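You operate a simulated robot arm through the tools that you are given. There is no shell and no other tool. Be economical: measure what you need, move in short steps, check, and stop when the job is done.

You are at the controls of a simulated robot arm. One attempt, no reset.

JOB
Switch the brake lever of rack one on. Take the white pin and put it on the white card. Put the white tin from the rim of the plate on the top of the fence shelf and the yellow tin on the top of the entry stand. Switch the white-handled valve on. Fetch the yellow tally and stand it on the inverter top of the unit on the turning stand. Take the blue bottle labelled "coolant" from the rim of the plate and put it on top of the leads box. Switch the blue-handled valve on. Put the white block on the top of the side plate away on the ledge beside the splitter block. Fetch the 110 bearing from the top of the side plate and set it on top of the red lock box. Turn the vacuum knob to 0.2 bar. Turn the force knob to 8 kN. Push the gear bench drawer shut. Shut the gate. Any order will do. Set down upright: tin, yellow tally, blue bottle. The brake lever of rack one goes to its stop. The white-handled valve goes anticlockwise seen from above, to its stop. The blue-handled valve goes anticlockwise seen from above, to its stop.

Only the result counts: the job must be done as asked and must still hold three seconds after the hand-in. Knocking over, shifting, dropping, spilling or breaking anything else fails it.

ROBOT AND FRAMES
A 5-joint arm with a fingered hand on a trunk, on a base that drives. Base frame: it is fixed to the floor where the robot stands at the start and does not move with it; the origin is under the middle of the robot, x ahead of it, y to its left, z up. Lengths are in cm, angles in rad, forces in N, time in s.
With the tool pointing down near the work surface it reaches from about 26 to 56 cm from the robot's upright axis, wherever it stands. Its first joint turns from -2.007 to 2.007 rad. Places, roughly: bearing [150, -250, 100]; blue bottle [75, -100, 100]; blue-handled valve [80, -60, 110]; brake lever of rack one [40, 0, 100]; force knob [-610, -100, 80]; gate [150, -550, 100]; gear bench drawer [-680, 50, 70]; inverter top of the unit on the turning stand [240, -540, 90]; leads box [100, -125, 100]; ledge beside the splitter block (16x22 cm) [-48, -314, 44]; red lock box [125, -200, 100]; tin [100, -125, 100]; top of the entry stand (19x38 cm) [-62, -470, 90]; top of the fence shelf (36x16 cm) [-6, -216, 116]; vacuum knob [-470, -20, 70]; white block (6x6x5 cm) [130, -220, 100]; white card [275, -275, 75]; white pin (4x4x9 cm) [100, -170, 100]; white-handled valve [120, -160, 110]; yellow tally [100, -100, 100]. The tool tilts only in the upright plane through the base axis and itself; it spins freely about its own axis. Payload 2.9 kg.
The TCP is the grasp point between the finger pads, 2.2 cm short of the fingertips. In the tool frame z runs along the fingers and y along their closing line. Largest opening 12.4 cm; the body of the gripper starts 6 cm behind the TCP. The gripper is a hand of 3 fingers: y runs from the thumb to the fingers, the wrist lies at [0, 0, -21.8] in the tool frame, and closing takes about 1.5 s.
Orientation is that of the tool frame in the base frame, as [roll, pitch, yaw] about the fixed x, y, z axes, in that order (R = Rz(yaw) Ry(pitch) Rx(roll)). With the fingers straight down and closing along the base's y, the tool's x points along the base's -x, its y along +y and its z along -z.

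CONTROLS
- The arm moves only by the tool apply_moves. Its argument "series" is a list of rows, each an object (a shift or turn left out is 0, a gripper value left out holds the last) with "translation": the shift along the base's x, y, z in units of 200 mm (1.0 is 200 mm), a list of three; "rot": the turn, a rotation vector about the base's x, y, z in units of 45 degrees (1.0 is 45 degrees), a list of three. In form: [{"translation": [x, y, z], "rot": [ax, ay, az]}, ...]. A call has 1 to 20 rows; each row is the pose to reach, as a shift and turn from the pose commanded when the call began. "jaw" is the finger opening in cm, from 0 to 12.4, set as the call begins (left out, the last holds). A call with a number of a shift or a turn outside -1 to 1 is refused whole. Each row takes 0.2 s and may step no farther than 5 cm and 0.15 rad from the row before; otherwise, or with a gripper value out of range, the whole call is refused. Where a pose cannot be reached the arm comes as near as it can. A force on the tool above 40 N (or 10 N above the force at the start of the call, whichever is more), or a blocked arm, ends the call early, and 0.2 s more pass. Each finger travels about 15.3 cm/s and halts on what it meets, pressing with about 24 N; the grip force reading is that of the motor and also rises with nothing between the fingers. The clock runs only during rows and for 0.2 s after the last one: add rows that repeat a pose to give the fingers time. It gives the time, the measured TCP pose, the force on the tool (base axes), the opening and the grip force at its end, in the units of the frame above (readings bear some noise), with the torque about the TCP (base axes, N m) and any sound that the robot's microphone picked up.
- Cameras (640 x 400 px; columns grow to the right, rows downward): "scene" is now at [1.59, 12.9, 164.65]; the picture's right is [-0.22, -0.98, 0.00], its down [-0.75, 0.17, -0.64] and it looks along [0.62, -0.14, -0.77] (base axes); focal length 271 px, centre (320, 200). "wrist" rides on the gripper at [6.4, -3.7, -7.5] in the tool frame; the picture's right is [0.50, 0.87, 0.00], its down [-0.62, 0.36, -0.70] and it looks along [-0.61, 0.35, 0.71] (tool axes); focal length 230 px, centre (320, 200).
- get_image(camera): a new picture of that camera. No time passes.
- lift_body(by): slides the trunk up (or, below 0, down) by that many cm; the arm and the scene camera ride with it, the base frame stays. It gives what a move gives, with no picture.
- roll_base(legs): drives the robot by 1 to 6 legs, each [ahead, left, turn to the left] in cm, cm and rad, along the robot's own axes; the way and the turn of a leg run together, so that a leg with both is an arc; at most 150 cm and 3.142 rad a leg. The arm and the cameras ride along, it lands a little off, and it stops where it bumps. It gives what a move gives.
- finger_targets(finger1, finger2, thumb_bend): sets how far each is bent, from 0 (flat) to 1 (curled in); at 0.3 the hand is open as for a grip, at 0.7 the pads meet at the TCP. One left out holds its place. A second passes; each finger stops where it meets its share of the squeeze, and holds until it gets a number again. A gripper value or a shape takes the hand back. It gives what a move gives, with no picture; readings hold the bend of each and the force on the fingers (four entries, about 0 where the hand has none), thumb and palm.
- grasp_type(shape): the hand has 3 fingers and takes this shape, open, in about a second: jaw (thumb against the fingers, like two jaws); tri (thumb and two fingers); tip (a fingertip pinch); poke (one finger out to press); point (the index stretched); flat (the hand flat); cup (the hand cupped); fist (a fist). The gripper value then closes the fingers along that shape, each until it touches; the sizes above hold for jaw. It gives what a move gives, with no picture.
- turn_head(pan, tilt): turns the head with the scene camera to pan (to the left, within 2.705 rad either way) and tilt (down, from -0.506 to 1.204), counted from straight ahead of the robot. It gives what a move gives.
- point_at(camera, pixels): for up to 12 pixels [column, row] of the newest picture of that camera ("zoom" is the newest enlarged one), the place [x, y, z] in the base frame of the surface seen there, good to about 0.2 cm. No time passes.
- close_up(camera, box): a new picture of the part [left, top, right, bottom] of that camera's present view, enlarged. No time passes.
- finish_job(): hands the job in; it is judged then, once.

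Work in short steps. Measure before you move; look again where a grasp or a placing could have gone wrong, and mend it. You have 357 turns and 276 pictures in all, those below and enlarged ones among them. Open the gripper and draw the arm clear of the work before you hand the job in, unless the task says otherwise; then end with one line.

The tools are called by a JSON object that holds its "method" and its "body". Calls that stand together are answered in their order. apply_moves: Moves the arm, as the interface text tells. Its arguments: {"type":"object","properties":{"series":{"type":"array"},"jaw":{"type":"number"}},"required":["series"]} The other tools are called the same way: lift_body (by) slides the trunk up or down; grasp_type (shape) gives the hand a shape; finger_targets (finger1, finger2, thumb_bend) moves the fingers one by one; roll_base (legs) drives the base; turn_head (pan, tilt) turns the head that bears the scene camera; get_image (camera) takes a picture; point_at (camera, pixels) gives the place of the surface under pixels of a picture; close_up (camera, box) takes an enlarged picture of a part of a camera's view; finish_job () hands the job in.

At the start:

```text
time: 0.0
eef_pos: [36.86, -11.11, 115.0]
tool_rot: [3.14, -0.001, 3.142]
contact_force: [-0.6, 1.2, -0.5]
moment: [-0.02, 0.0, -0.03]
opening: 12.4
grasp_force: 0.0
shape: jaw
bend: [0.3, 0.3, 0.3]
finger forces: [0.1, 0.0, 0.0, 0.1, 0.1, 0.0]
trunk travel left (down, up): [-75.0, 24.0]
robot x, y, heading: [0.1, -0.21, 0.004]
head pan, tilt: [-0.223, 0.88]
```

scene: 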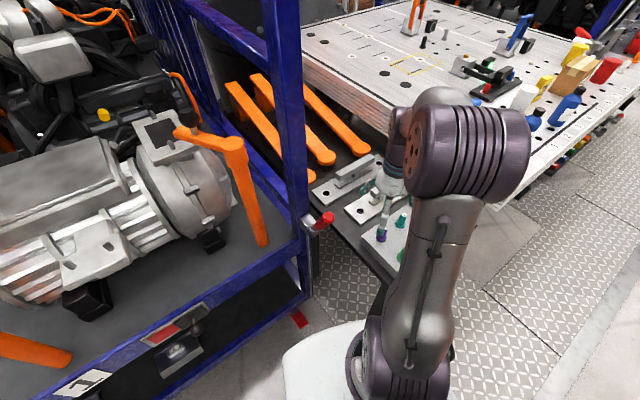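
wrist: 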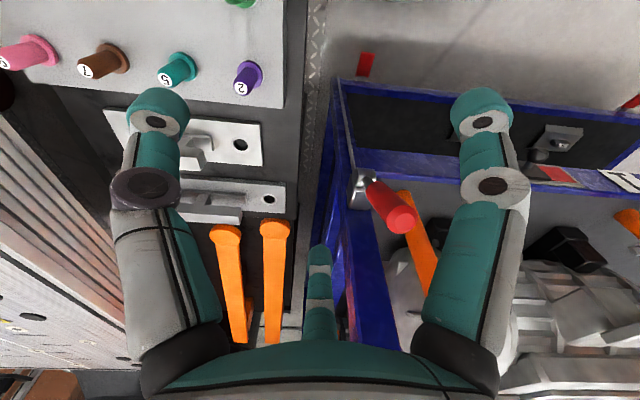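

The red lever shows at about scene (325,220) on the blue rack post. I'll enlarge it and look at the surroundings.

{"method": "close_up", "body": {"camera": "scene", "box": [260, 160, 420, 260]}}

{"method": "close_up", "body": {"camera": "wrist", "box": [300, 50, 640, 262]}}

{"method": "close_up", "body": {"camera": "scene", "box": [380, 0, 640, 162]}}

```text
4.00 times, centred on (340, 210) of scene
```

zoom: 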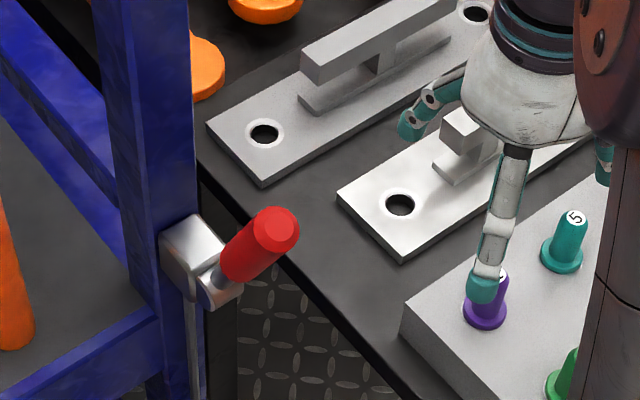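

```text
1.88 times, centred on (470, 156) of wrist
```

zoom: 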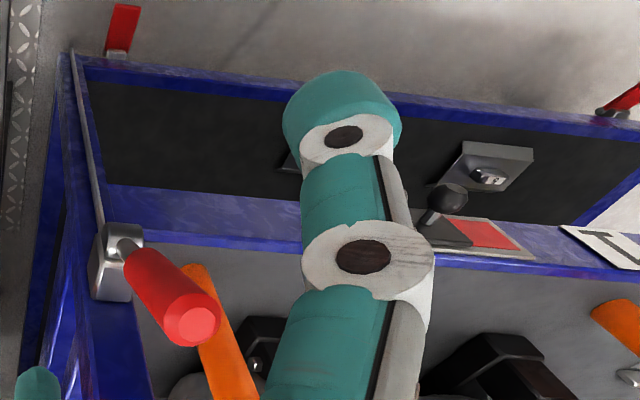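

```text
2.46 times, centred on (510, 81) of scene
```

zoom: 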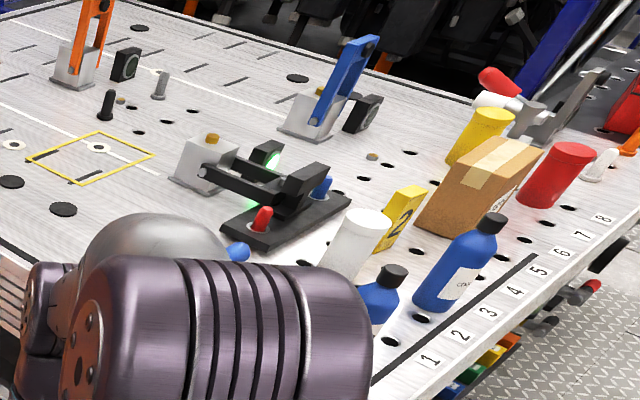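

I'll locate the red handle and the black knob with the red plate, as either could be the brake lever.

{"method": "point_at", "body": {"camera": "scene", "pixels": [[328, 217], [310, 222], [320, 232], [165, 335], [180, 352], [80, 383], [300, 320], [195, 320], [300, 130], [300, 250]]}}

{"method": "close_up", "body": {"camera": "scene", "box": [40, 280, 240, 400]}}

{"method": "turn_head", "body": {"pan": 0.3, "tilt": 0.7}}

{"method": "get_image", "body": {"camera": "scene"}}

```text
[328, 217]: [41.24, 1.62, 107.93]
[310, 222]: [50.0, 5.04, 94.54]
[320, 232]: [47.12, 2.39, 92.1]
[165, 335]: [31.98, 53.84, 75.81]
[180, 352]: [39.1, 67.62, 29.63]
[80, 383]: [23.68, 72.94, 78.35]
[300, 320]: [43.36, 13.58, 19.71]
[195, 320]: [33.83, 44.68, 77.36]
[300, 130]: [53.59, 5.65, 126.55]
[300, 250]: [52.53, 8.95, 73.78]
```

```text
3.20 times, centred on (140, 340) of scene
```

zoom: 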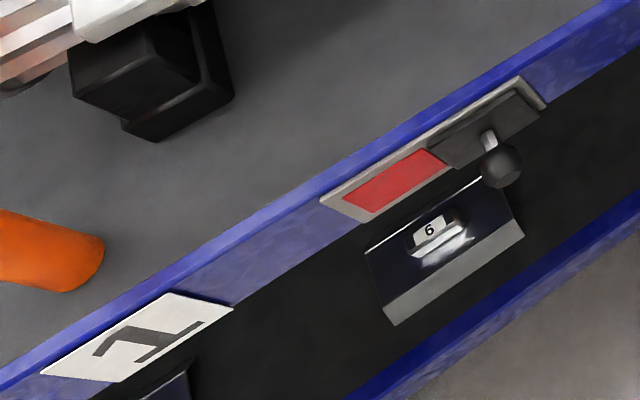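

```text
time: 0.9
eef_pos: [36.67, -11.18, 114.79]
tool_rot: [-3.141, -0.001, -3.141]
contact_force: [0.2, -0.8, -0.7]
moment: [0.0, -0.01, 0.01]
opening: 12.39
grasp_force: 0.1
shape: jaw
bend: [0.3, 0.3, 0.3]
finger forces: [0.0, 0.1, 0.0, 0.0, 0.1, 0.0]
trunk travel left (down, up): [-75.0, 24.0]
robot x, y, heading: [0.52, -0.06, -0.002]
head pan, tilt: [0.3, 0.7]
```

```text
269 pictures are left
```

scene: 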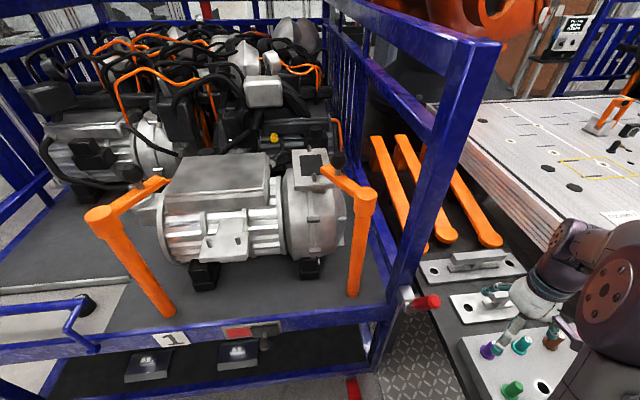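

Rack one's red handle is at (425,302). I'll enlarge and measure its axis.

{"method": "close_up", "body": {"camera": "scene", "box": [360, 260, 488, 340]}}

{"method": "close_up", "body": {"camera": "scene", "box": [300, 280, 460, 400]}}

```text
5.00 times, centred on (424, 300) of scene
```

zoom: 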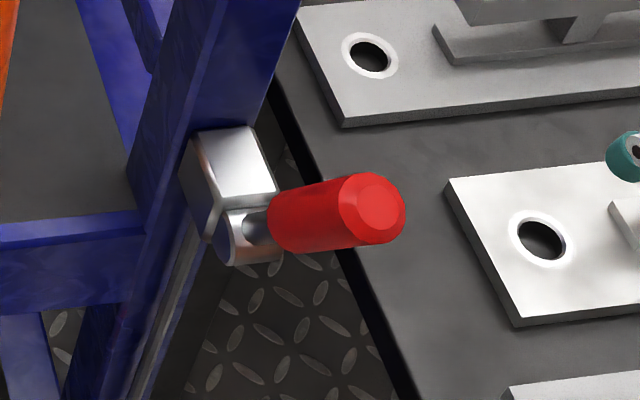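

```text
3.33 times, centred on (380, 340) of scene
```

zoom: 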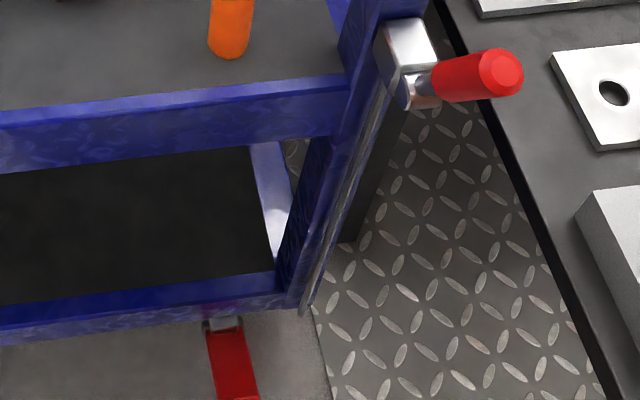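

I'll measure points on this enlarged view: handle tip, handle base, hub, box.

{"method": "point_at", "body": {"camera": "zoom", "pixels": [[500, 72], [485, 90], [460, 70], [438, 78], [425, 80], [408, 95], [425, 92], [408, 40], [388, 60], [402, 88], [345, 120], [335, 250]]}}

{"method": "turn_head", "body": {"pan": -0.5, "tilt": 0.6}}

{"method": "get_image", "body": {"camera": "scene"}}

```text
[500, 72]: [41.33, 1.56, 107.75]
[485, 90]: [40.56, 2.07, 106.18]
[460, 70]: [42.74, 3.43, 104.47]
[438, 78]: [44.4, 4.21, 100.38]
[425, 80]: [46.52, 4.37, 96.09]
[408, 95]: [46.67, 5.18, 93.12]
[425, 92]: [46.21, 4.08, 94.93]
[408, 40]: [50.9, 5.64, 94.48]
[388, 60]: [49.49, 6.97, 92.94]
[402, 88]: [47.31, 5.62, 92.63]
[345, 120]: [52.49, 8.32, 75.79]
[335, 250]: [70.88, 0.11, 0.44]
```

```text
time: 2.1
eef_pos: [36.7, -11.2, 114.95]
tool_rot: [3.141, 0.0, 3.141]
contact_force: [-0.2, 0.6, 0.9]
moment: [0.01, 0.03, 0.01]
opening: 12.4
grasp_force: 0.0
shape: jaw
bend: [0.3, 0.3, 0.3]
finger forces: [0.1, 0.1, 0.0, 0.0, 0.0, 0.0]
trunk travel left (down, up): [-75.0, 24.0]
robot x, y, heading: [0.08, -0.38, 0.001]
head pan, tilt: [-0.499, 0.6]
```

```text
266 pictures are left
```

scene: 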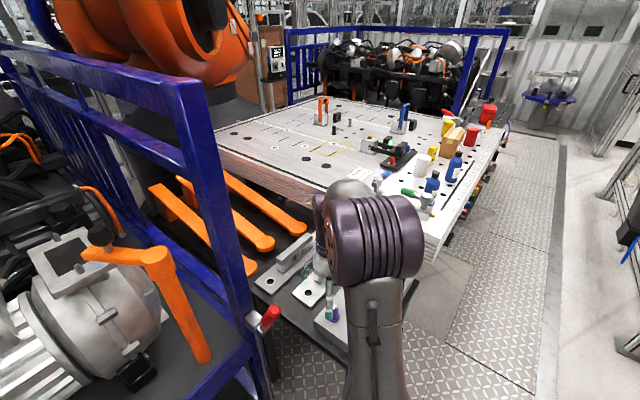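

The wrist camera sees the lever from the other side; I'll enlarge there and measure.

{"method": "close_up", "body": {"camera": "wrist", "box": [320, 140, 448, 220]}}

{"method": "point_at", "body": {"camera": "zoom", "pixels": [[400, 390], [340, 300], [300, 250], [250, 210], [220, 195], [200, 180], [160, 230], [190, 300], [230, 230], [430, 360], [300, 290], [440, 390]]}}

```text
5.00 times, centred on (384, 180) of wrist
```

zoom: 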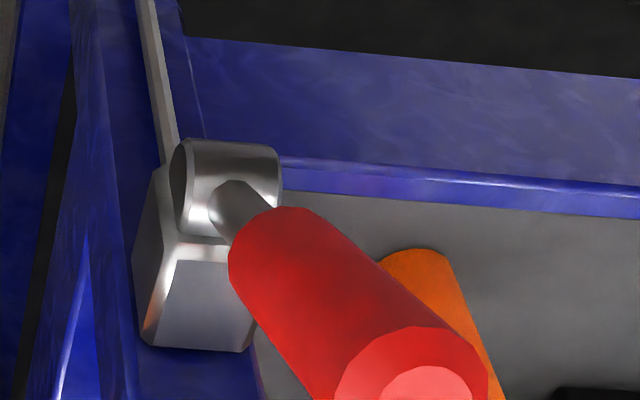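

```text
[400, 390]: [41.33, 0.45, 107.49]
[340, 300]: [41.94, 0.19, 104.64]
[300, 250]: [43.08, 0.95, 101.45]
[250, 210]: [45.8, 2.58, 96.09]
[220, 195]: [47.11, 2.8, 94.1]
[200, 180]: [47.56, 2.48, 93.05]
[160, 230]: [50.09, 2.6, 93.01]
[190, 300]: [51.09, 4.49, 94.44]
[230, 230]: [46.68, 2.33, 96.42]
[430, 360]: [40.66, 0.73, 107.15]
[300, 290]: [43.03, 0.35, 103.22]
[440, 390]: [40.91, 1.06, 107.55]
```

From both views the lever pivots about the rack-front line at about (46.9,3.8,93.3). The handle leans out to tip (41.2,1.3,108), and the rack is yawed about 24°. I'll bring closed fingers over and behind the handle, then pull it outward.

{"method": "apply_moves", "body": {"series": [{"translation": [0.1, 0.1, 0.1], "rot": [0, 0, 0.15]}, {"translation": [0.2, 0.25, 0.15], "rot": [0, 0, 0.3]}, {"translation": [0.3, 0.4, 0.15], "rot": [0, 0, 0.45]}, {"translation": [0.4, 0.58, 0.15], "rot": [0, 0, 0.533]}, {"translation": [0.485, 0.735, 0.15], "rot": [0, 0, 0.533]}, {"translation": [0.485, 0.735, 0.15], "rot": [0, 0, 0.533]}, {"translation": [0.485, 0.735, 0.0], "rot": [0, 0, 0.533]}], "jaw": 0}}

{"method": "turn_head", "body": {"pan": 0.1, "tilt": 0.8}}

{"method": "get_image", "body": {"camera": "scene"}}

{"method": "get_image", "body": {"camera": "wrist"}}

```text
time: 3.7
eef_pos: [46.8, 3.58, 115.33]
tool_rot: [-3.141, 0.0, -2.722]
contact_force: [0.3, 0.4, -0.4]
moment: [0.0, 0.01, 0.01]
opening: 0.0
grasp_force: 24.2
shape: jaw
bend: [0.7, 0.7, 0.7]
finger forces: [0.1, 0.0, 0.0, 0.1, 0.0, 0.0]
trunk travel left (down, up): [-75.0, 24.0]
robot x, y, heading: [-0.11, -0.36, 0.002]
head pan, tilt: [-0.499, 0.6]
```

```text
time: 4.7
eef_pos: [46.7, 3.65, 115.32]
tool_rot: [-3.14, 0.0, -2.723]
contact_force: [0.2, -0.5, 0.2]
moment: [0.0, 0.0, 0.01]
opening: 0.0
grasp_force: 23.8
shape: jaw
bend: [0.7, 0.7, 0.7]
finger forces: [0.0, 0.1, 0.0, 0.1, 0.1, 0.0]
trunk travel left (down, up): [-75.0, 24.0]
robot x, y, heading: [0.32, -0.26, -0.0]
head pan, tilt: [0.099, 0.799]
```

```text
264 pictures are left
```

scene: 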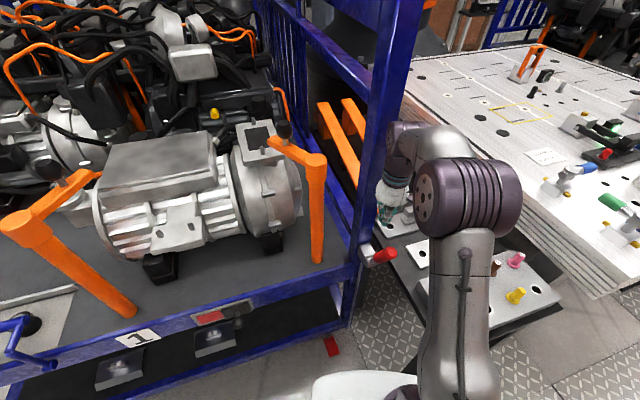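

```text
263 pictures are left
```

wrist: 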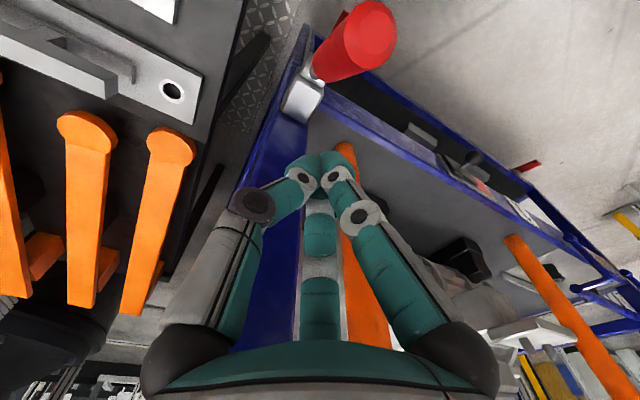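

The hand is behind the handle in line with the post. I'll descend, checking force.

{"method": "apply_moves", "body": {"series": [{"translation": [0, 0, -0.2]}, {"translation": [0, 0, -0.4]}, {"translation": [0, 0, -0.57]}]}}

{"method": "get_image", "body": {"camera": "wrist"}}

{"method": "close_up", "body": {"camera": "scene", "box": [300, 100, 460, 300]}}

```text
time: 5.5
eef_pos: [46.37, 3.61, 103.58]
tool_rot: [3.141, 0.0, -2.723]
contact_force: [-0.3, 0.4, 0.7]
moment: [-0.03, 0.0, 0.0]
opening: 0.03
grasp_force: 24.3
shape: jaw
bend: [0.7, 0.7, 0.7]
finger forces: [0.2, 0.1, 0.0, 0.0, 0.0, 0.0]
trunk travel left (down, up): [-75.0, 24.0]
robot x, y, heading: [0.03, -0.03, 0.001]
head pan, tilt: [0.099, 0.799]
```

```text
262 pictures are left
```

wrist: 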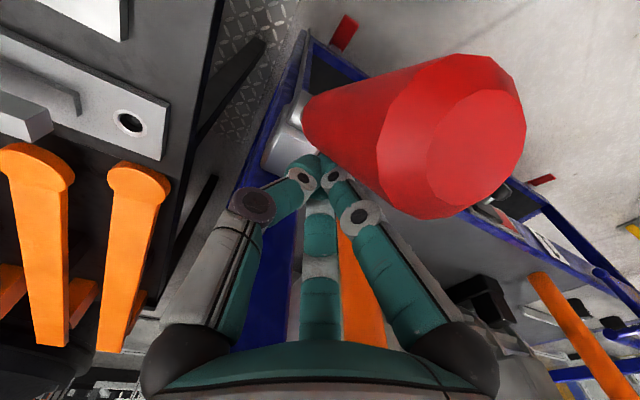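

```text
2.00 times, centred on (380, 200) of scene
```

zoom: 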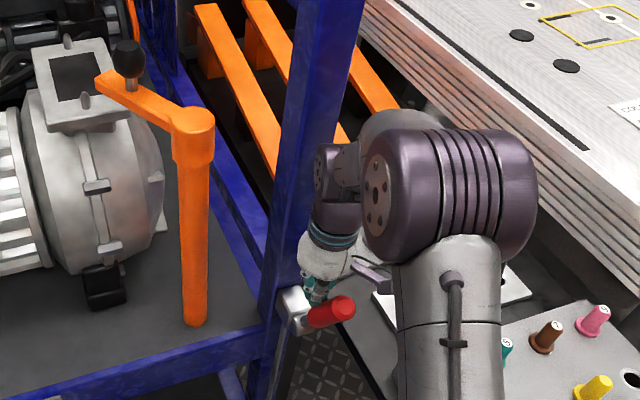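

The fingers sit between handle and post. Now pull outward along (-0.91,-0.41).

{"method": "apply_moves", "body": {"series": [{"translation": [-0.046, -0.02, 0]}, {"translation": [-0.091, -0.041, 0]}, {"translation": [-0.137, -0.061, 0]}, {"translation": [-0.183, -0.081, 0]}, {"translation": [-0.228, -0.102, -0.02]}, {"translation": [-0.274, -0.122, -0.04]}]}}

{"method": "get_image", "body": {"camera": "wrist"}}

```text
time: 6.9
eef_pos: [40.86, 0.83, 102.93]
tool_rot: [-3.141, 0.0, -2.723]
contact_force: [-0.3, 0.3, 0.8]
moment: [-0.01, -0.02, -0.02]
opening: 0.01
grasp_force: 24.5
shape: jaw
bend: [0.7, 0.7, 0.7]
finger forces: [0.1, 0.0, 0.0, 0.1, 0.1, 0.1]
trunk travel left (down, up): [-75.0, 24.0]
robot x, y, heading: [0.15, -0.27, -0.001]
head pan, tilt: [0.099, 0.799]
```

```text
260 pictures are left
```

wrist: 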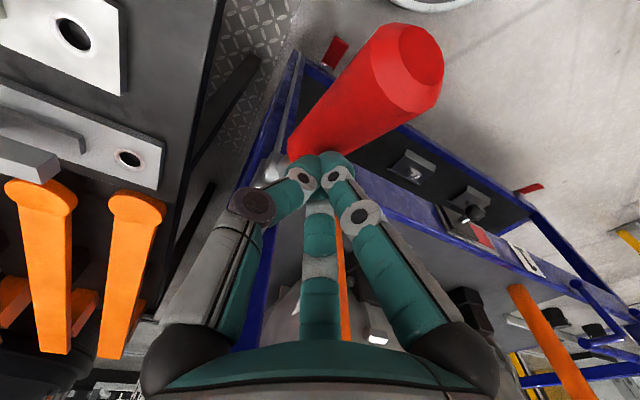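

The handle is swinging out freely. I continue along the arc downward in small steps.

{"method": "apply_moves", "body": {"series": [{"translation": [-0.035, -0.015, -0.03]}, {"translation": [-0.068, -0.03, -0.07]}, {"translation": [-0.095, -0.042, -0.11]}, {"translation": [-0.12, -0.053, -0.155]}, {"translation": [-0.14, -0.062, -0.2]}, {"translation": [-0.15, -0.067, -0.245]}]}}

{"method": "get_image", "body": {"camera": "wrist"}}

{"method": "close_up", "body": {"camera": "scene", "box": [300, 180, 460, 320]}}

```text
time: 8.3
eef_pos: [38.04, -0.16, 97.81]
tool_rot: [-3.14, 0.001, -2.723]
contact_force: [0.5, 0.3, 0.2]
moment: [0.01, 0.04, -0.02]
opening: 0.0
grasp_force: 23.8
shape: jaw
bend: [0.7, 0.7, 0.7]
finger forces: [0.0, 0.0, 0.0, 0.1, 0.0, 0.1]
trunk travel left (down, up): [-75.0, 24.0]
robot x, y, heading: [0.23, -0.02, -0.001]
head pan, tilt: [0.099, 0.799]
```

```text
259 pictures are left
```

wrist: 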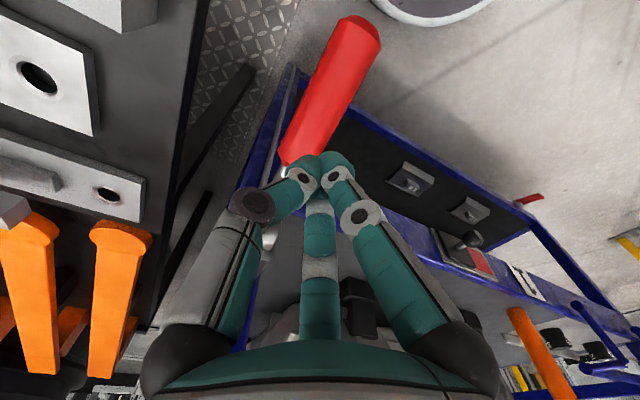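

```text
2.86 times, centred on (380, 250) of scene
```

zoom: 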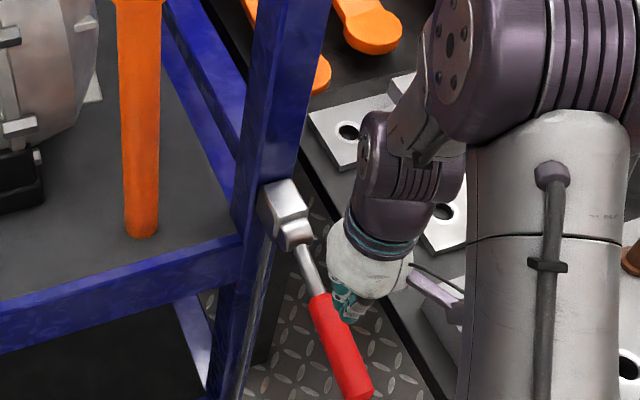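

The lever has swung over; I measure where its tip is now.

{"method": "point_at", "body": {"camera": "zoom", "pixels": [[360, 385], [340, 350], [320, 310], [305, 265]]}}

```text
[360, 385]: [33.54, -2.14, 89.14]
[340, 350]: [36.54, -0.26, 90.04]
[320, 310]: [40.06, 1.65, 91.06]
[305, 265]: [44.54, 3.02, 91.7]
```

The lever is already past my fingers (tip at z≈88). I press down on it gently to verify it is at the stop.

{"method": "apply_moves", "body": {"series": [{"translation": [0, 0, -0.1]}, {"translation": [0, 0, -0.2]}, {"translation": [0, 0, -0.25]}, {"translation": [0, 0, -0.3]}, {"translation": [0, 0, -0.35]}, {"translation": [0, 0, -0.4]}]}}

{"method": "close_up", "body": {"camera": "scene", "box": [300, 180, 460, 320]}}

{"method": "point_at", "body": {"camera": "zoom", "pixels": [[360, 385], [340, 350], [320, 310], [305, 265]]}}

```text
time: 9.1
eef_pos: [37.93, -0.08, 93.48]
tool_rot: [-3.137, 0.006, -2.724]
contact_force: [-8.8, 1.9, 20.0]
moment: [0.11, 0.07, 0.03]
opening: 0.0
grasp_force: 23.7
shape: jaw
bend: [0.7, 0.7, 0.7]
finger forces: [0.1, 60.0, 0.1, 0.1, 0.0, 0.1]
trunk travel left (down, up): [-75.0, 24.0]
robot x, y, heading: [-0.24, 0.17, 0.003]
head pan, tilt: [0.099, 0.799]
stopped in row 3: the force on the tool passed its limit at 47 N (the readings are from after the stop); the commanded pose is now the measured one
```

```text
2.86 times, centred on (380, 250) of scene
```

zoom: 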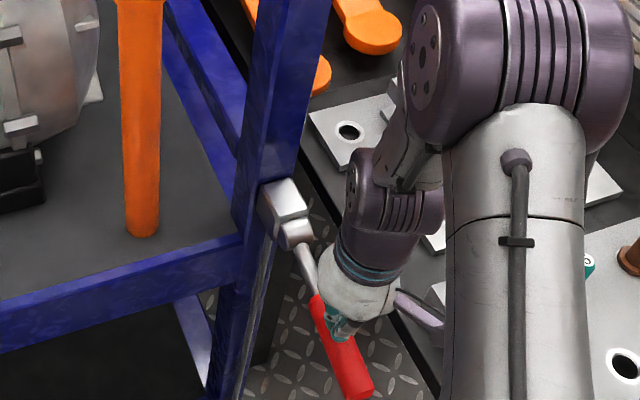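

```text
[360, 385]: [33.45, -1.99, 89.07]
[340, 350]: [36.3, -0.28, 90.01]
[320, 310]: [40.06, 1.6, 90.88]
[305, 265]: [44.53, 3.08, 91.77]
```

The lever holds 47 N with no movement: at its stop. I lift away back to the start pose and survey the table.

{"method": "apply_moves", "body": {"series": [{"translation": [0, 0, 0.2]}, {"translation": [0, 0, 0.4]}, {"translation": [0, 0, 0.6]}, {"translation": [0, 0, 0.8]}, {"translation": [-0.05, -0.15, 0.95]}, {"translation": [-0.1, -0.35, 1.0]}, {"translation": [-0.1, -0.5, 1.0]}]}}

{"method": "turn_head", "body": {"pan": -0.7, "tilt": 0.55}}

{"method": "get_image", "body": {"camera": "scene"}}

{"method": "turn_head", "body": {"pan": -1.5, "tilt": 0.35}}

{"method": "get_image", "body": {"camera": "scene"}}

```text
time: 10.7
eef_pos: [36.37, -9.78, 113.86]
tool_rot: [-3.139, 0.004, -2.724]
contact_force: [0.0, -0.4, -0.3]
moment: [0.01, 0.02, -0.02]
opening: 0.0
grasp_force: 23.8
shape: jaw
bend: [0.7, 0.7, 0.7]
finger forces: [0.1, 0.0, 0.0, 0.0, 0.1, 0.0]
trunk travel left (down, up): [-75.0, 24.0]
robot x, y, heading: [-0.14, 0.15, 0.001]
head pan, tilt: [0.099, 0.799]
```

```text
time: 11.8
eef_pos: [36.39, -9.75, 113.77]
tool_rot: [-3.139, 0.004, -2.722]
contact_force: [-0.1, 0.0, 0.2]
moment: [0.02, 0.01, 0.0]
opening: 0.01
grasp_force: 24.3
shape: jaw
bend: [0.7, 0.7, 0.7]
finger forces: [0.0, 0.0, 0.1, 0.0, 0.0, 0.0]
trunk travel left (down, up): [-75.0, 24.0]
robot x, y, heading: [-0.06, -0.43, 0.001]
head pan, tilt: [-0.7, 0.55]
```

```text
256 pictures are left
```

scene: 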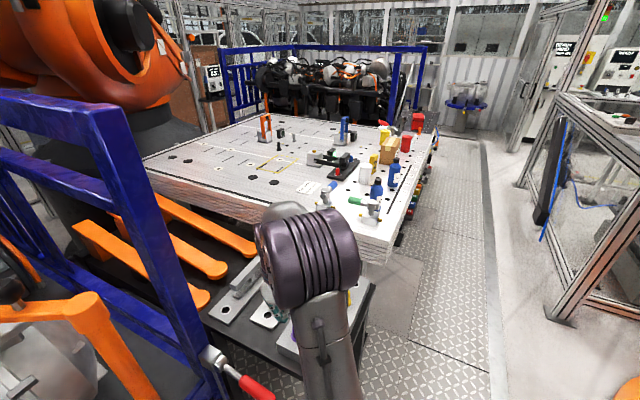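

```text
time: 12.9
eef_pos: [36.42, -9.87, 113.74]
tool_rot: [-3.139, 0.002, -2.724]
contact_force: [-0.5, 0.4, -0.2]
moment: [-0.01, 0.01, -0.02]
opening: 0.0
grasp_force: 23.9
shape: jaw
bend: [0.7, 0.7, 0.7]
finger forces: [0.1, 0.0, 0.0, 0.1, 0.1, 0.1]
trunk travel left (down, up): [-75.0, 24.0]
robot x, y, heading: [0.24, -0.07, 0.002]
head pan, tilt: [-1.499, 0.351]
```

```text
255 pictures are left
```

scene: 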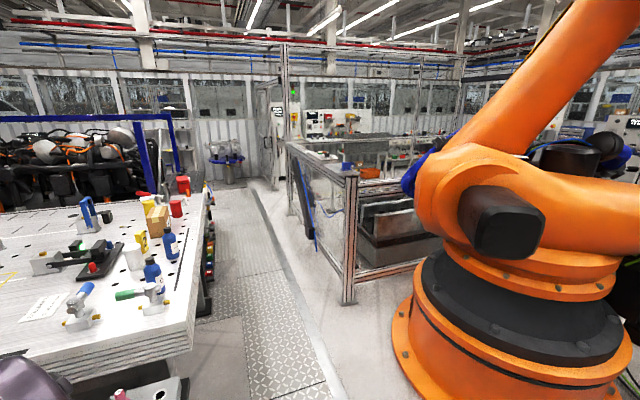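

I measure table edge, items and the aisle geometry from this view.

{"method": "point_at", "body": {"camera": "scene", "pixels": [[190, 350], [208, 190], [20, 345], [152, 270], [134, 258], [170, 243], [80, 298], [150, 290], [345, 305], [290, 235], [225, 180], [260, 300]]}}

{"method": "close_up", "body": {"camera": "scene", "box": [10, 160, 230, 340]}}

{"method": "turn_head", "body": {"pan": -2.3, "tilt": 0.45}}

{"method": "get_image", "body": {"camera": "scene"}}

```text
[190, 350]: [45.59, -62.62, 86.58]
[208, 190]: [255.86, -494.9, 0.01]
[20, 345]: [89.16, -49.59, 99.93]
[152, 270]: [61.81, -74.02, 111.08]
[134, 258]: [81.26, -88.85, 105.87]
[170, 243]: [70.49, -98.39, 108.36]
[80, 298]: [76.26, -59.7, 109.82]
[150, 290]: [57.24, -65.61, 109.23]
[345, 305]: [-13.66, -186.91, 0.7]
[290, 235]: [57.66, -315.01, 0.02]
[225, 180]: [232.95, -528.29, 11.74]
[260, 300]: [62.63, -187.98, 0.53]
```

```text
2.22 times, centred on (120, 250) of scene
```

zoom: 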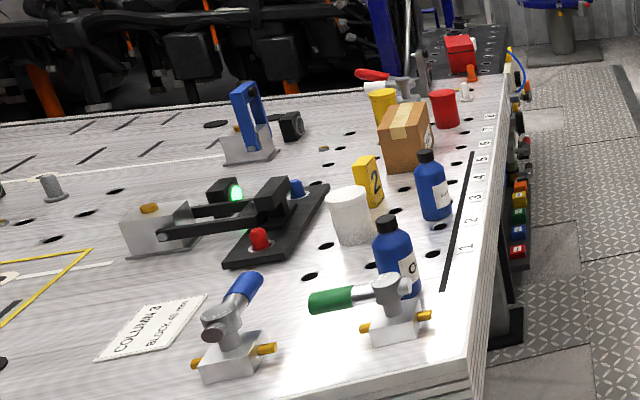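

```text
time: 14.0
eef_pos: [36.37, -9.83, 113.79]
tool_rot: [-3.137, 0.003, -2.723]
contact_force: [0.5, -0.1, -0.6]
moment: [0.0, 0.0, -0.05]
opening: 0.02
grasp_force: 24.4
shape: jaw
bend: [0.7, 0.7, 0.7]
finger forces: [0.0, 0.0, 0.0, 0.0, 0.0, 0.0]
trunk travel left (down, up): [-75.0, 24.0]
robot x, y, heading: [0.21, -0.58, -0.001]
head pan, tilt: [-2.3, 0.45]
```

```text
253 pictures are left
```

scene: 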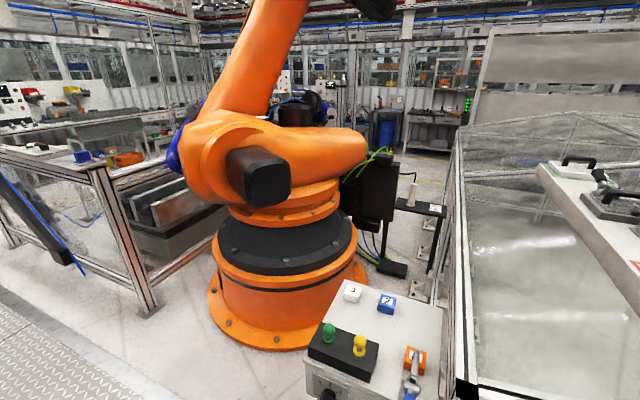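

Using the enlarged view, I measure the table's edge and the objects.

{"method": "point_at", "body": {"camera": "zoom", "pixels": [[462, 360], [485, 230], [497, 130], [503, 80], [230, 385], [505, 330], [520, 240], [412, 280], [432, 200], [350, 230], [366, 190], [244, 285]]}}

{"method": "point_at", "body": {"camera": "zoom", "pixels": [[405, 150], [442, 115], [380, 95], [460, 60], [373, 75], [465, 90], [265, 220], [265, 240], [390, 345], [232, 355], [330, 300], [245, 100]]}}

```text
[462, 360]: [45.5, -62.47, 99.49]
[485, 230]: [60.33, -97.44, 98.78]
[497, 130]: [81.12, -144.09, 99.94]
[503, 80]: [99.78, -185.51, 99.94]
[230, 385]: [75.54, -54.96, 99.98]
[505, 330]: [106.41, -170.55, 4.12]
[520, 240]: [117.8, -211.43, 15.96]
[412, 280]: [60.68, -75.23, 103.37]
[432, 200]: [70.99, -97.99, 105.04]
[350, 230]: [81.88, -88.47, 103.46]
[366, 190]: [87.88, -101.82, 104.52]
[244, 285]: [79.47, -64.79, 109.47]
```

```text
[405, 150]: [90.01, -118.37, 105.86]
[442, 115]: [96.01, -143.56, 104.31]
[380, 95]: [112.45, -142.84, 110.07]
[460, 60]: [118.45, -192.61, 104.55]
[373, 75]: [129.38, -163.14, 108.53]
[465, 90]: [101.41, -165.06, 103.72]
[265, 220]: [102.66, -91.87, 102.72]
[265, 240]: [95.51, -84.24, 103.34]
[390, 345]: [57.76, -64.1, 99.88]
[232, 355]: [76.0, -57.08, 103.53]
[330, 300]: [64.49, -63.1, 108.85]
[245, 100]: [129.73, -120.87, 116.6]
```

Table edge runs along (0.404,-0.915) from (45.5,-62.5). Before driving I check my own base footprint and the table's underside by looking down.

{"method": "turn_head", "body": {"pan": -1.0, "tilt": 1.2}}

{"method": "get_image", "body": {"camera": "scene"}}

```text
time: 15.5
eef_pos: [36.34, -9.87, 113.8]
tool_rot: [-3.139, 0.005, -2.721]
contact_force: [0.7, -0.6, -0.2]
moment: [0.04, 0.0, 0.0]
opening: 0.01
grasp_force: 23.8
shape: jaw
bend: [0.7, 0.7, 0.7]
finger forces: [0.0, 0.0, 0.0, 0.1, 0.0, 0.0]
trunk travel left (down, up): [-75.0, 24.0]
robot x, y, heading: [-0.1, -0.04, 0.001]
head pan, tilt: [-1.0, 1.201]
```

```text
252 pictures are left
```

scene: 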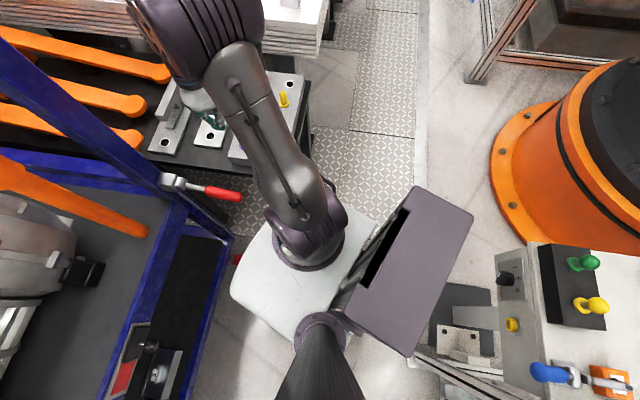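

I measure my base outline and neighbours.

{"method": "point_at", "body": {"camera": "scene", "pixels": [[235, 295], [300, 230], [370, 215], [415, 190], [470, 215], [410, 350], [340, 290], [330, 330], [280, 130], [240, 160], [300, 90], [215, 230]]}}

{"method": "point_at", "body": {"camera": "scene", "pixels": [[500, 140], [535, 245], [510, 330], [440, 360], [470, 290], [480, 80], [320, 20], [270, 50], [310, 130], [540, 375], [300, 330], [230, 255]]}}

```text
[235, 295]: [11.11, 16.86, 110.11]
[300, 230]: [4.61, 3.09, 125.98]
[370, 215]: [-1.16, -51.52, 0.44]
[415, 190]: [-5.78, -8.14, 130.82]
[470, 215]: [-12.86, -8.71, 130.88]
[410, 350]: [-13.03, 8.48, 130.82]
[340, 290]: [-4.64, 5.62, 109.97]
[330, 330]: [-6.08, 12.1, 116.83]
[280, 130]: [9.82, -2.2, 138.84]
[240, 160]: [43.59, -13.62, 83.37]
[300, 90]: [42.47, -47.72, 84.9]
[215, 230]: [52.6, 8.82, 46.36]
```

```text
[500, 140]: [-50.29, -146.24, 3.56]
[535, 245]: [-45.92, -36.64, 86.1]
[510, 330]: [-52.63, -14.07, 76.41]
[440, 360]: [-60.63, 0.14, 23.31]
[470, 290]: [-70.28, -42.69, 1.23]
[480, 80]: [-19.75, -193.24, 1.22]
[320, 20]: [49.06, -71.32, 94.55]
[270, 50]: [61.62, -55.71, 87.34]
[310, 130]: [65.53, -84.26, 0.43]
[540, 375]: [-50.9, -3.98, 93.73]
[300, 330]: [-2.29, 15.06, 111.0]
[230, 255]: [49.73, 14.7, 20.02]
```

To learn my base's footprint I spin the hand so that the wrist camera looks back at the robot.

{"method": "apply_moves", "body": {"series": [{"rot": [0, 0, 0.18]}, {"rot": [0, 0, 0.36]}, {"rot": [0, 0, 0.54]}, {"rot": [0, 0, 0.72]}, {"rot": [0, 0, 0.9]}, {"rot": [0, 0, 1.0]}], "jaw": 0}}

{"method": "apply_moves", "body": {"series": [{"rot": [0, 0, 0.18]}, {"rot": [0, 0, 0.36]}, {"rot": [0, 0, 0.54]}, {"rot": [0, 0, 0.72]}, {"rot": [0, 0, 0.9]}, {"rot": [0, 0, 1.0]}]}}

{"method": "apply_moves", "body": {"series": [{"rot": [0, 0, 0.18]}, {"rot": [0, 0, 0.36]}, {"rot": [0, 0, 0.54]}, {"rot": [0, 0, 0.72]}, {"rot": [0, 0, 0.9]}, {"rot": [0, 0, 1.0]}]}}

{"method": "get_image", "body": {"camera": "wrist"}}

```text
time: 16.9
eef_pos: [36.94, -7.37, 113.4]
tool_rot: [-3.138, -0.001, -1.938]
contact_force: [-0.3, -0.6, -0.2]
moment: [0.04, 0.02, -0.03]
opening: 0.0
grasp_force: 23.4
shape: jaw
bend: [0.7, 0.7, 0.7]
finger forces: [0.0, 0.0, 0.1, 0.0, 0.0, 0.0]
out of reach, approached as far as the arm can: row 6
trunk travel left (down, up): [-75.0, 24.0]
robot x, y, heading: [0.16, 0.43, -0.001]
head pan, tilt: [-1.0, 1.201]
```

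```text
time: 18.3
eef_pos: [31.44, 14.63, 113.38]
tool_rot: [-3.14, 0.0, -1.183]
contact_force: [-0.6, -0.2, -1.1]
moment: [0.0, 0.02, 0.02]
opening: 0.01
grasp_force: 24.1
shape: jaw
bend: [0.7, 0.7, 0.7]
finger forces: [0.0, 0.0, 0.0, 0.0, 0.0, 0.0]
out of reach, approached as far as the arm can: row 1, 2, 3, 4, 5, 6
trunk travel left (down, up): [-75.0, 24.0]
robot x, y, heading: [-0.08, 0.39, -0.002]
head pan, tilt: [-1.0, 1.201]
```

```text
time: 19.7
eef_pos: [11.65, 23.24, 113.02]
tool_rot: [-3.137, 0.0, -0.372]
contact_force: [-0.5, -0.1, 0.4]
moment: [-0.03, 0.02, 0.02]
opening: 0.0
grasp_force: 24.1
shape: jaw
bend: [0.7, 0.7, 0.7]
finger forces: [0.0, 0.1, 0.0, 0.0, 0.1, 0.0]
out of reach, approached as far as the arm can: row 1, 2, 3, 4, 5, 6
trunk travel left (down, up): [-75.0, 24.0]
robot x, y, heading: [0.12, 0.34, -0.002]
head pan, tilt: [-1.0, 1.201]
```

```text
251 pictures are left
```

wrist: 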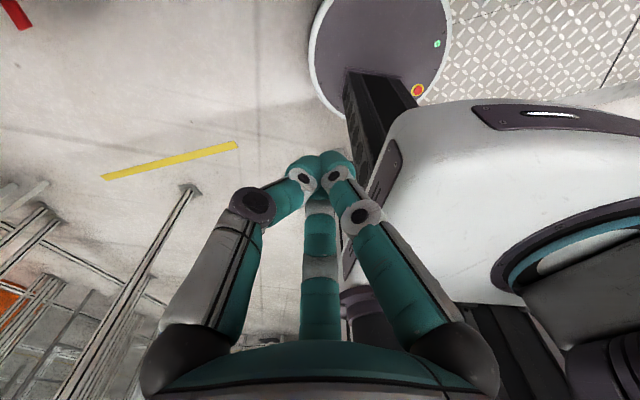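

The wrist has a spin limit (the arm swung instead) — noted. But the round base disc is visible at (380,50); I measure it.

{"method": "point_at", "body": {"camera": "wrist", "pixels": [[312, 55], [330, 5], [447, 5], [445, 60], [417, 90], [330, 100], [350, 40], [400, 120], [540, 115], [420, 130]]}}

```text
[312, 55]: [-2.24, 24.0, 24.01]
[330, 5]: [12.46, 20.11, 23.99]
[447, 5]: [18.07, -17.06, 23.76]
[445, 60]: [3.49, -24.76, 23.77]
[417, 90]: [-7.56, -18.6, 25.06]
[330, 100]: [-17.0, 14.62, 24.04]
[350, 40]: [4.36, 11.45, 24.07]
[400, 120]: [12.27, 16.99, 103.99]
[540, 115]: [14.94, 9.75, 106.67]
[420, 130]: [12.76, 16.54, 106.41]
```

Base radius is about 25 cm, 24 cm high. I unwind the hand the other way back toward the front of the robot.

{"method": "apply_moves", "body": {"series": [{"translation": [0.14, -0.1, 0], "rot": [0, 0, -0.18]}, {"translation": [0.28, -0.2, 0], "rot": [0, 0, -0.36]}, {"translation": [0.42, -0.3, 0], "rot": [0, 0, -0.54]}, {"translation": [0.56, -0.42, 0], "rot": [0, 0, -0.72]}, {"translation": [0.7, -0.55, 0], "rot": [0, 0, -0.9]}, {"translation": [0.8, -0.7, 0], "rot": [0, 0, -1.0]}]}}

{"method": "apply_moves", "body": {"series": [{"translation": [0.14, -0.1, 0], "rot": [0, 0, -0.18]}, {"translation": [0.2, -0.25, 0], "rot": [0, 0, -0.36]}, {"translation": [0.3, -0.4, 0], "rot": [0, 0, -0.54]}, {"translation": [0.35, -0.55, 0], "rot": [0, 0, -0.72]}, {"translation": [0.35, -0.7, 0], "rot": [0, 0, -0.9]}, {"translation": [0.35, -0.7, 0], "rot": [0, 0, -1.0]}]}}

{"method": "apply_moves", "body": {"series": [{"rot": [0, 0, -0.18]}, {"rot": [0, 0, -0.36]}, {"rot": [0, 0, -0.54]}, {"rot": [0, 0, -0.72]}, {"rot": [0, 0, -0.9]}, {"rot": [0, 0, -1.0]}]}}

```text
time: 21.1
eef_pos: [26.39, 12.5, 113.28]
tool_rot: [-3.138, -0.001, -1.157]
contact_force: [1.3, -0.9, -0.7]
moment: [0.02, -0.02, -0.03]
opening: 0.0
grasp_force: 24.0
shape: jaw
bend: [0.7, 0.7, 0.7]
finger forces: [0.1, 0.0, 0.0, 0.1, 0.0, 0.1]
out of reach, approached as far as the arm can: row 4, 5, 6
trunk travel left (down, up): [-75.0, 24.0]
robot x, y, heading: [0.34, -0.17, 0.002]
head pan, tilt: [-1.0, 1.201]
```

```text
time: 22.5
eef_pos: [33.78, -1.27, 113.21]
tool_rot: [-3.138, 0.0, -1.939]
contact_force: [-0.1, 0.2, 0.6]
moment: [0.0, -0.01, 0.01]
opening: 0.0
grasp_force: 24.1
shape: jaw
bend: [0.7, 0.7, 0.7]
finger forces: [0.0, 0.0, 0.0, 0.0, 0.0, 0.0]
trunk travel left (down, up): [-75.0, 24.0]
robot x, y, heading: [-0.08, 0.01, 0.0]
head pan, tilt: [-1.0, 1.201]
```

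```text
time: 23.9
eef_pos: [33.46, -1.29, 113.2]
tool_rot: [-3.138, 0.005, -2.725]
contact_force: [-0.2, 0.0, -0.1]
moment: [-0.02, -0.02, 0.0]
opening: 0.01
grasp_force: 23.5
shape: jaw
bend: [0.7, 0.7, 0.7]
finger forces: [0.0, 0.0, 0.0, 0.0, 0.0, 0.0]
trunk travel left (down, up): [-75.0, 24.0]
robot x, y, heading: [0.37, 0.23, -0.001]
head pan, tilt: [-1.0, 1.201]
```

Arm is in front again. Drive right along the aisle, then turn to face the table side (heading ≈0.42).

{"method": "roll_base", "body": {"legs": [[0, -86, 0], [0, 0, 0.416]]}}

{"method": "turn_head", "body": {"pan": 0.1, "tilt": 0.8}}

{"method": "get_image", "body": {"camera": "scene"}}

{"method": "get_image", "body": {"camera": "wrist"}}

```text
time: 29.8
eef_pos: [31.06, -74.6, 113.07]
tool_rot: [-3.139, 0.004, -2.306]
contact_force: [0.3, 0.1, -0.1]
moment: [0.03, 0.01, 0.01]
opening: 0.0
grasp_force: 24.3
shape: jaw
bend: [0.7, 0.7, 0.7]
finger forces: [0.0, 0.0, 0.0, 0.0, 0.0, 0.1]
trunk travel left (down, up): [-75.0, 24.0]
robot x, y, heading: [0.05, -86.75, 0.413]
head pan, tilt: [-1.0, 1.201]
```

```text
time: 31.1
eef_pos: [31.06, -74.46, 113.21]
tool_rot: [-3.141, 0.004, -2.303]
contact_force: [0.4, 0.5, 0.1]
moment: [-0.01, -0.02, 0.02]
opening: 0.01
grasp_force: 23.8
shape: jaw
bend: [0.7, 0.7, 0.7]
finger forces: [0.0, 0.0, 0.0, 0.0, 0.0, 0.0]
trunk travel left (down, up): [-75.0, 24.0]
robot x, y, heading: [0.31, -86.78, 0.417]
head pan, tilt: [0.099, 0.799]
```

```text
250 pictures are left
```

scene: 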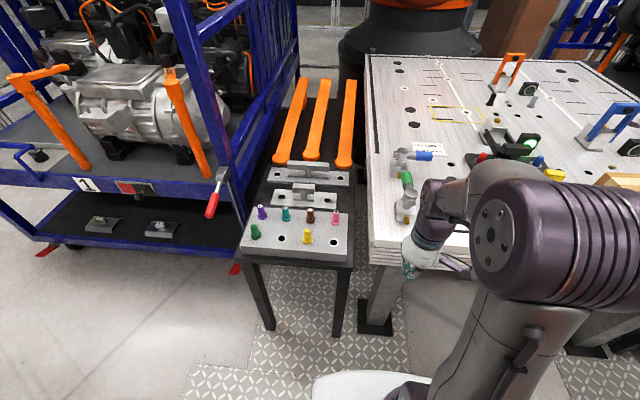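

```text
249 pictures are left
```

wrist: 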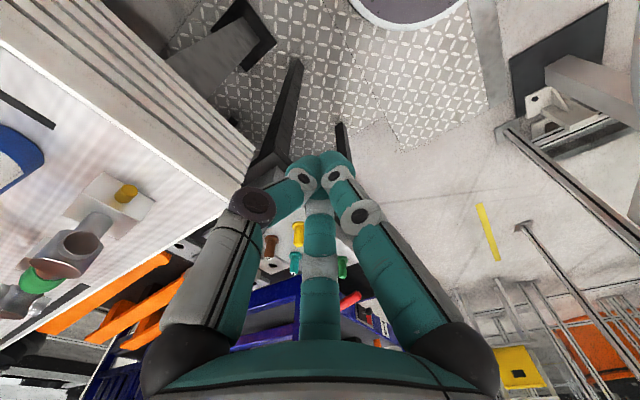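

A table leg with foot plate stands at (378,320). I measure it along with the blue valve at (420,156).

{"method": "point_at", "body": {"camera": "scene", "pixels": [[378, 328], [358, 328], [398, 318], [385, 290], [340, 330], [268, 325], [605, 352], [580, 345]]}}

{"method": "close_up", "body": {"camera": "scene", "box": [360, 120, 480, 240]}}

{"method": "point_at", "body": {"camera": "zoom", "pixels": [[340, 195], [380, 190], [300, 190], [250, 180], [210, 170], [230, 240], [170, 180], [250, 300], [230, 330], [200, 360], [280, 270], [215, 210]]}}

```text
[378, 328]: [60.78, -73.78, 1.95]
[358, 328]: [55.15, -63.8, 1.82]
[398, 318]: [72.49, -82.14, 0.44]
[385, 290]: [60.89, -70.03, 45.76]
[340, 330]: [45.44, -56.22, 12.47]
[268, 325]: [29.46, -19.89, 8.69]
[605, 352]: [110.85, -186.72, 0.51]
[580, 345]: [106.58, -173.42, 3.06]
```

```text
3.33 times, centred on (420, 180) of scene
```

zoom: 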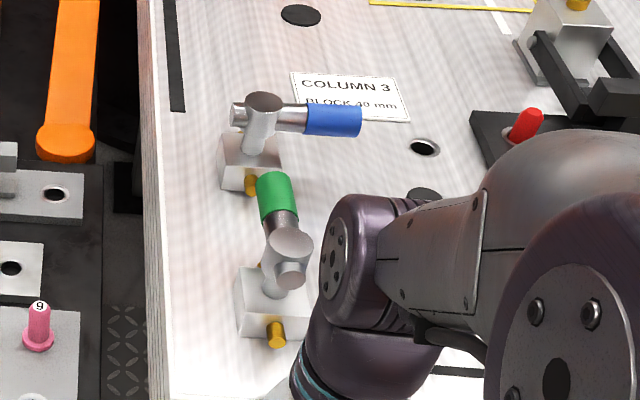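

```text
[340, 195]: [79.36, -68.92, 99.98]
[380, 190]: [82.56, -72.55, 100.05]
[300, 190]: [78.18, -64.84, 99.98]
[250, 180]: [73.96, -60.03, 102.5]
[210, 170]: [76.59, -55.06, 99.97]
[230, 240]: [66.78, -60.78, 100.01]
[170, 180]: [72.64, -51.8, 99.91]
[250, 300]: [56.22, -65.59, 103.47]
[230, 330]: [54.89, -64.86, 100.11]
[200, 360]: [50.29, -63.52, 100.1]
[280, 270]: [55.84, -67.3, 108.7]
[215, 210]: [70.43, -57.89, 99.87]
```

I measure the blue valve's stem and handle.

{"method": "point_at", "body": {"camera": "zoom", "pixels": [[262, 102], [255, 135], [238, 115], [290, 118], [312, 118], [335, 118], [357, 120], [335, 107], [335, 132], [290, 245], [275, 190], [250, 185]]}}

```text
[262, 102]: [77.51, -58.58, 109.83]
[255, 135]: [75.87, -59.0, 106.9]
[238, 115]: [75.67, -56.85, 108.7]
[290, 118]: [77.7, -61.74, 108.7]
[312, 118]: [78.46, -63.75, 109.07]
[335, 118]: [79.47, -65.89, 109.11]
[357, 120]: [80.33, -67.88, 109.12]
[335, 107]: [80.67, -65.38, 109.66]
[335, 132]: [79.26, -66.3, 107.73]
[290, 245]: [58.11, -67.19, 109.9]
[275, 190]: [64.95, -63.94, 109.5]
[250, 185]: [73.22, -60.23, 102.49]
```

The blue handle points along (0.39,-0.92) from stem (77,-58.5) at z≈108.7, so anticlockwise means pushing it away from the aisle. I raise the trunk for clearance and drive closer.

{"method": "lift_body", "body": {"by": 15}}

{"method": "roll_base", "body": {"legs": [[0, -8.2, 0], [29, 0, 0]]}}

{"method": "get_image", "body": {"camera": "scene"}}

```text
time: 32.8
eef_pos: [31.11, -74.49, 128.01]
tool_rot: [-3.138, 0.007, -2.305]
contact_force: [-0.1, 0.1, 0.7]
moment: [0.02, -0.01, 0.0]
opening: 0.03
grasp_force: 23.6
shape: jaw
bend: [0.7, 0.7, 0.7]
finger forces: [0.0, 0.0, 0.1, 0.0, 0.0, 0.0]
trunk travel left (down, up): [-90.0, 9.0]
robot x, y, heading: [-0.18, -86.87, 0.423]
head pan, tilt: [0.099, 0.799]
```

```text
time: 35.5
eef_pos: [60.98, -70.6, 128.25]
tool_rot: [-3.137, 0.005, -2.31]
contact_force: [1.1, -0.1, 0.0]
moment: [0.0, 0.01, 0.04]
opening: 0.01
grasp_force: 24.3
shape: jaw
bend: [0.7, 0.7, 0.7]
finger forces: [0.1, 0.1, 0.0, 0.0, 0.1, 0.0]
trunk travel left (down, up): [-90.0, 9.0]
robot x, y, heading: [29.83, -83.28, 0.415]
head pan, tilt: [0.099, 0.799]
```

```text
247 pictures are left
```

scene: 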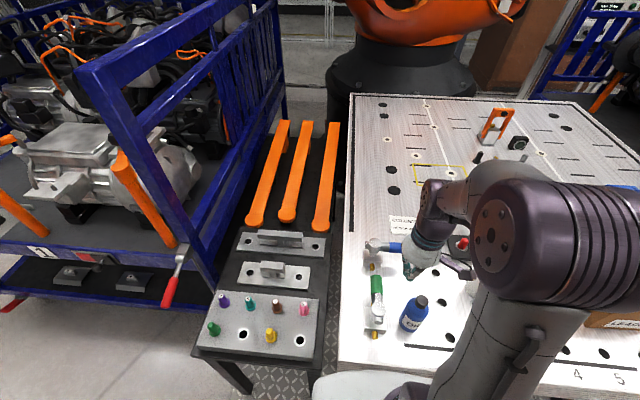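

I move over to the near side of the blue handle at about (76,-66.3) and descend to z 109.

{"method": "apply_moves", "body": {"series": [{"translation": [0.2, 0.05, 0]}, {"translation": [0.4, 0.1, 0]}, {"translation": [0.6, 0.15, 0]}, {"translation": [0.75, 0.21, 0]}, {"translation": [0.75, 0.21, -0.22]}, {"translation": [0.75, 0.21, -0.44]}, {"translation": [0.75, 0.21, -0.66]}]}}

{"method": "turn_head", "body": {"pan": 0.2, "tilt": 0.75}}

{"method": "get_image", "body": {"camera": "scene"}}

{"method": "get_image", "body": {"camera": "wrist"}}

```text
time: 37.1
eef_pos: [76.29, -66.5, 114.67]
tool_rot: [-3.139, 0.003, -2.31]
contact_force: [0.6, 0.7, -0.8]
moment: [-0.02, -0.01, 0.01]
opening: 0.0
grasp_force: 24.1
shape: jaw
bend: [0.7, 0.7, 0.7]
finger forces: [0.0, 0.0, 0.1, 0.0, 0.1, 0.1]
trunk travel left (down, up): [-90.0, 9.0]
robot x, y, heading: [29.86, -82.99, 0.413]
head pan, tilt: [0.099, 0.799]
```

```text
time: 37.8
eef_pos: [76.12, -66.51, 114.92]
tool_rot: [-3.139, 0.006, -2.309]
contact_force: [0.0, 0.0, 0.2]
moment: [0.03, 0.04, -0.05]
opening: 0.01
grasp_force: 23.9
shape: jaw
bend: [0.7, 0.7, 0.7]
finger forces: [0.1, 0.1, 0.0, 0.0, 0.1, 0.0]
trunk travel left (down, up): [-90.0, 9.0]
robot x, y, heading: [29.87, -82.78, 0.409]
head pan, tilt: [0.201, 0.75]
```

```text
246 pictures are left
```

scene: 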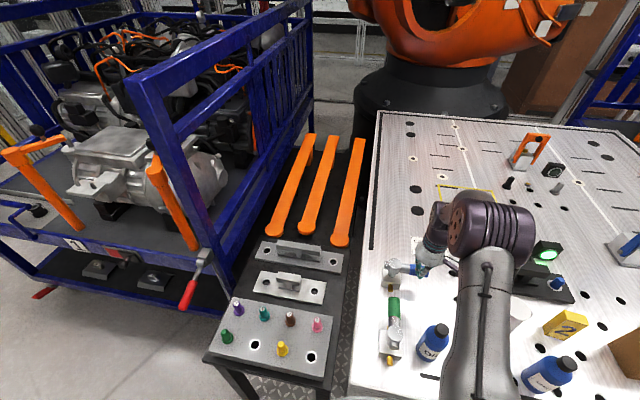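

```text
245 pictures are left
```

wrist: 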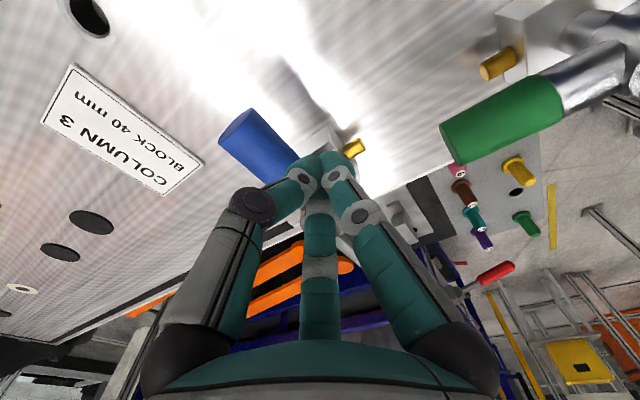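

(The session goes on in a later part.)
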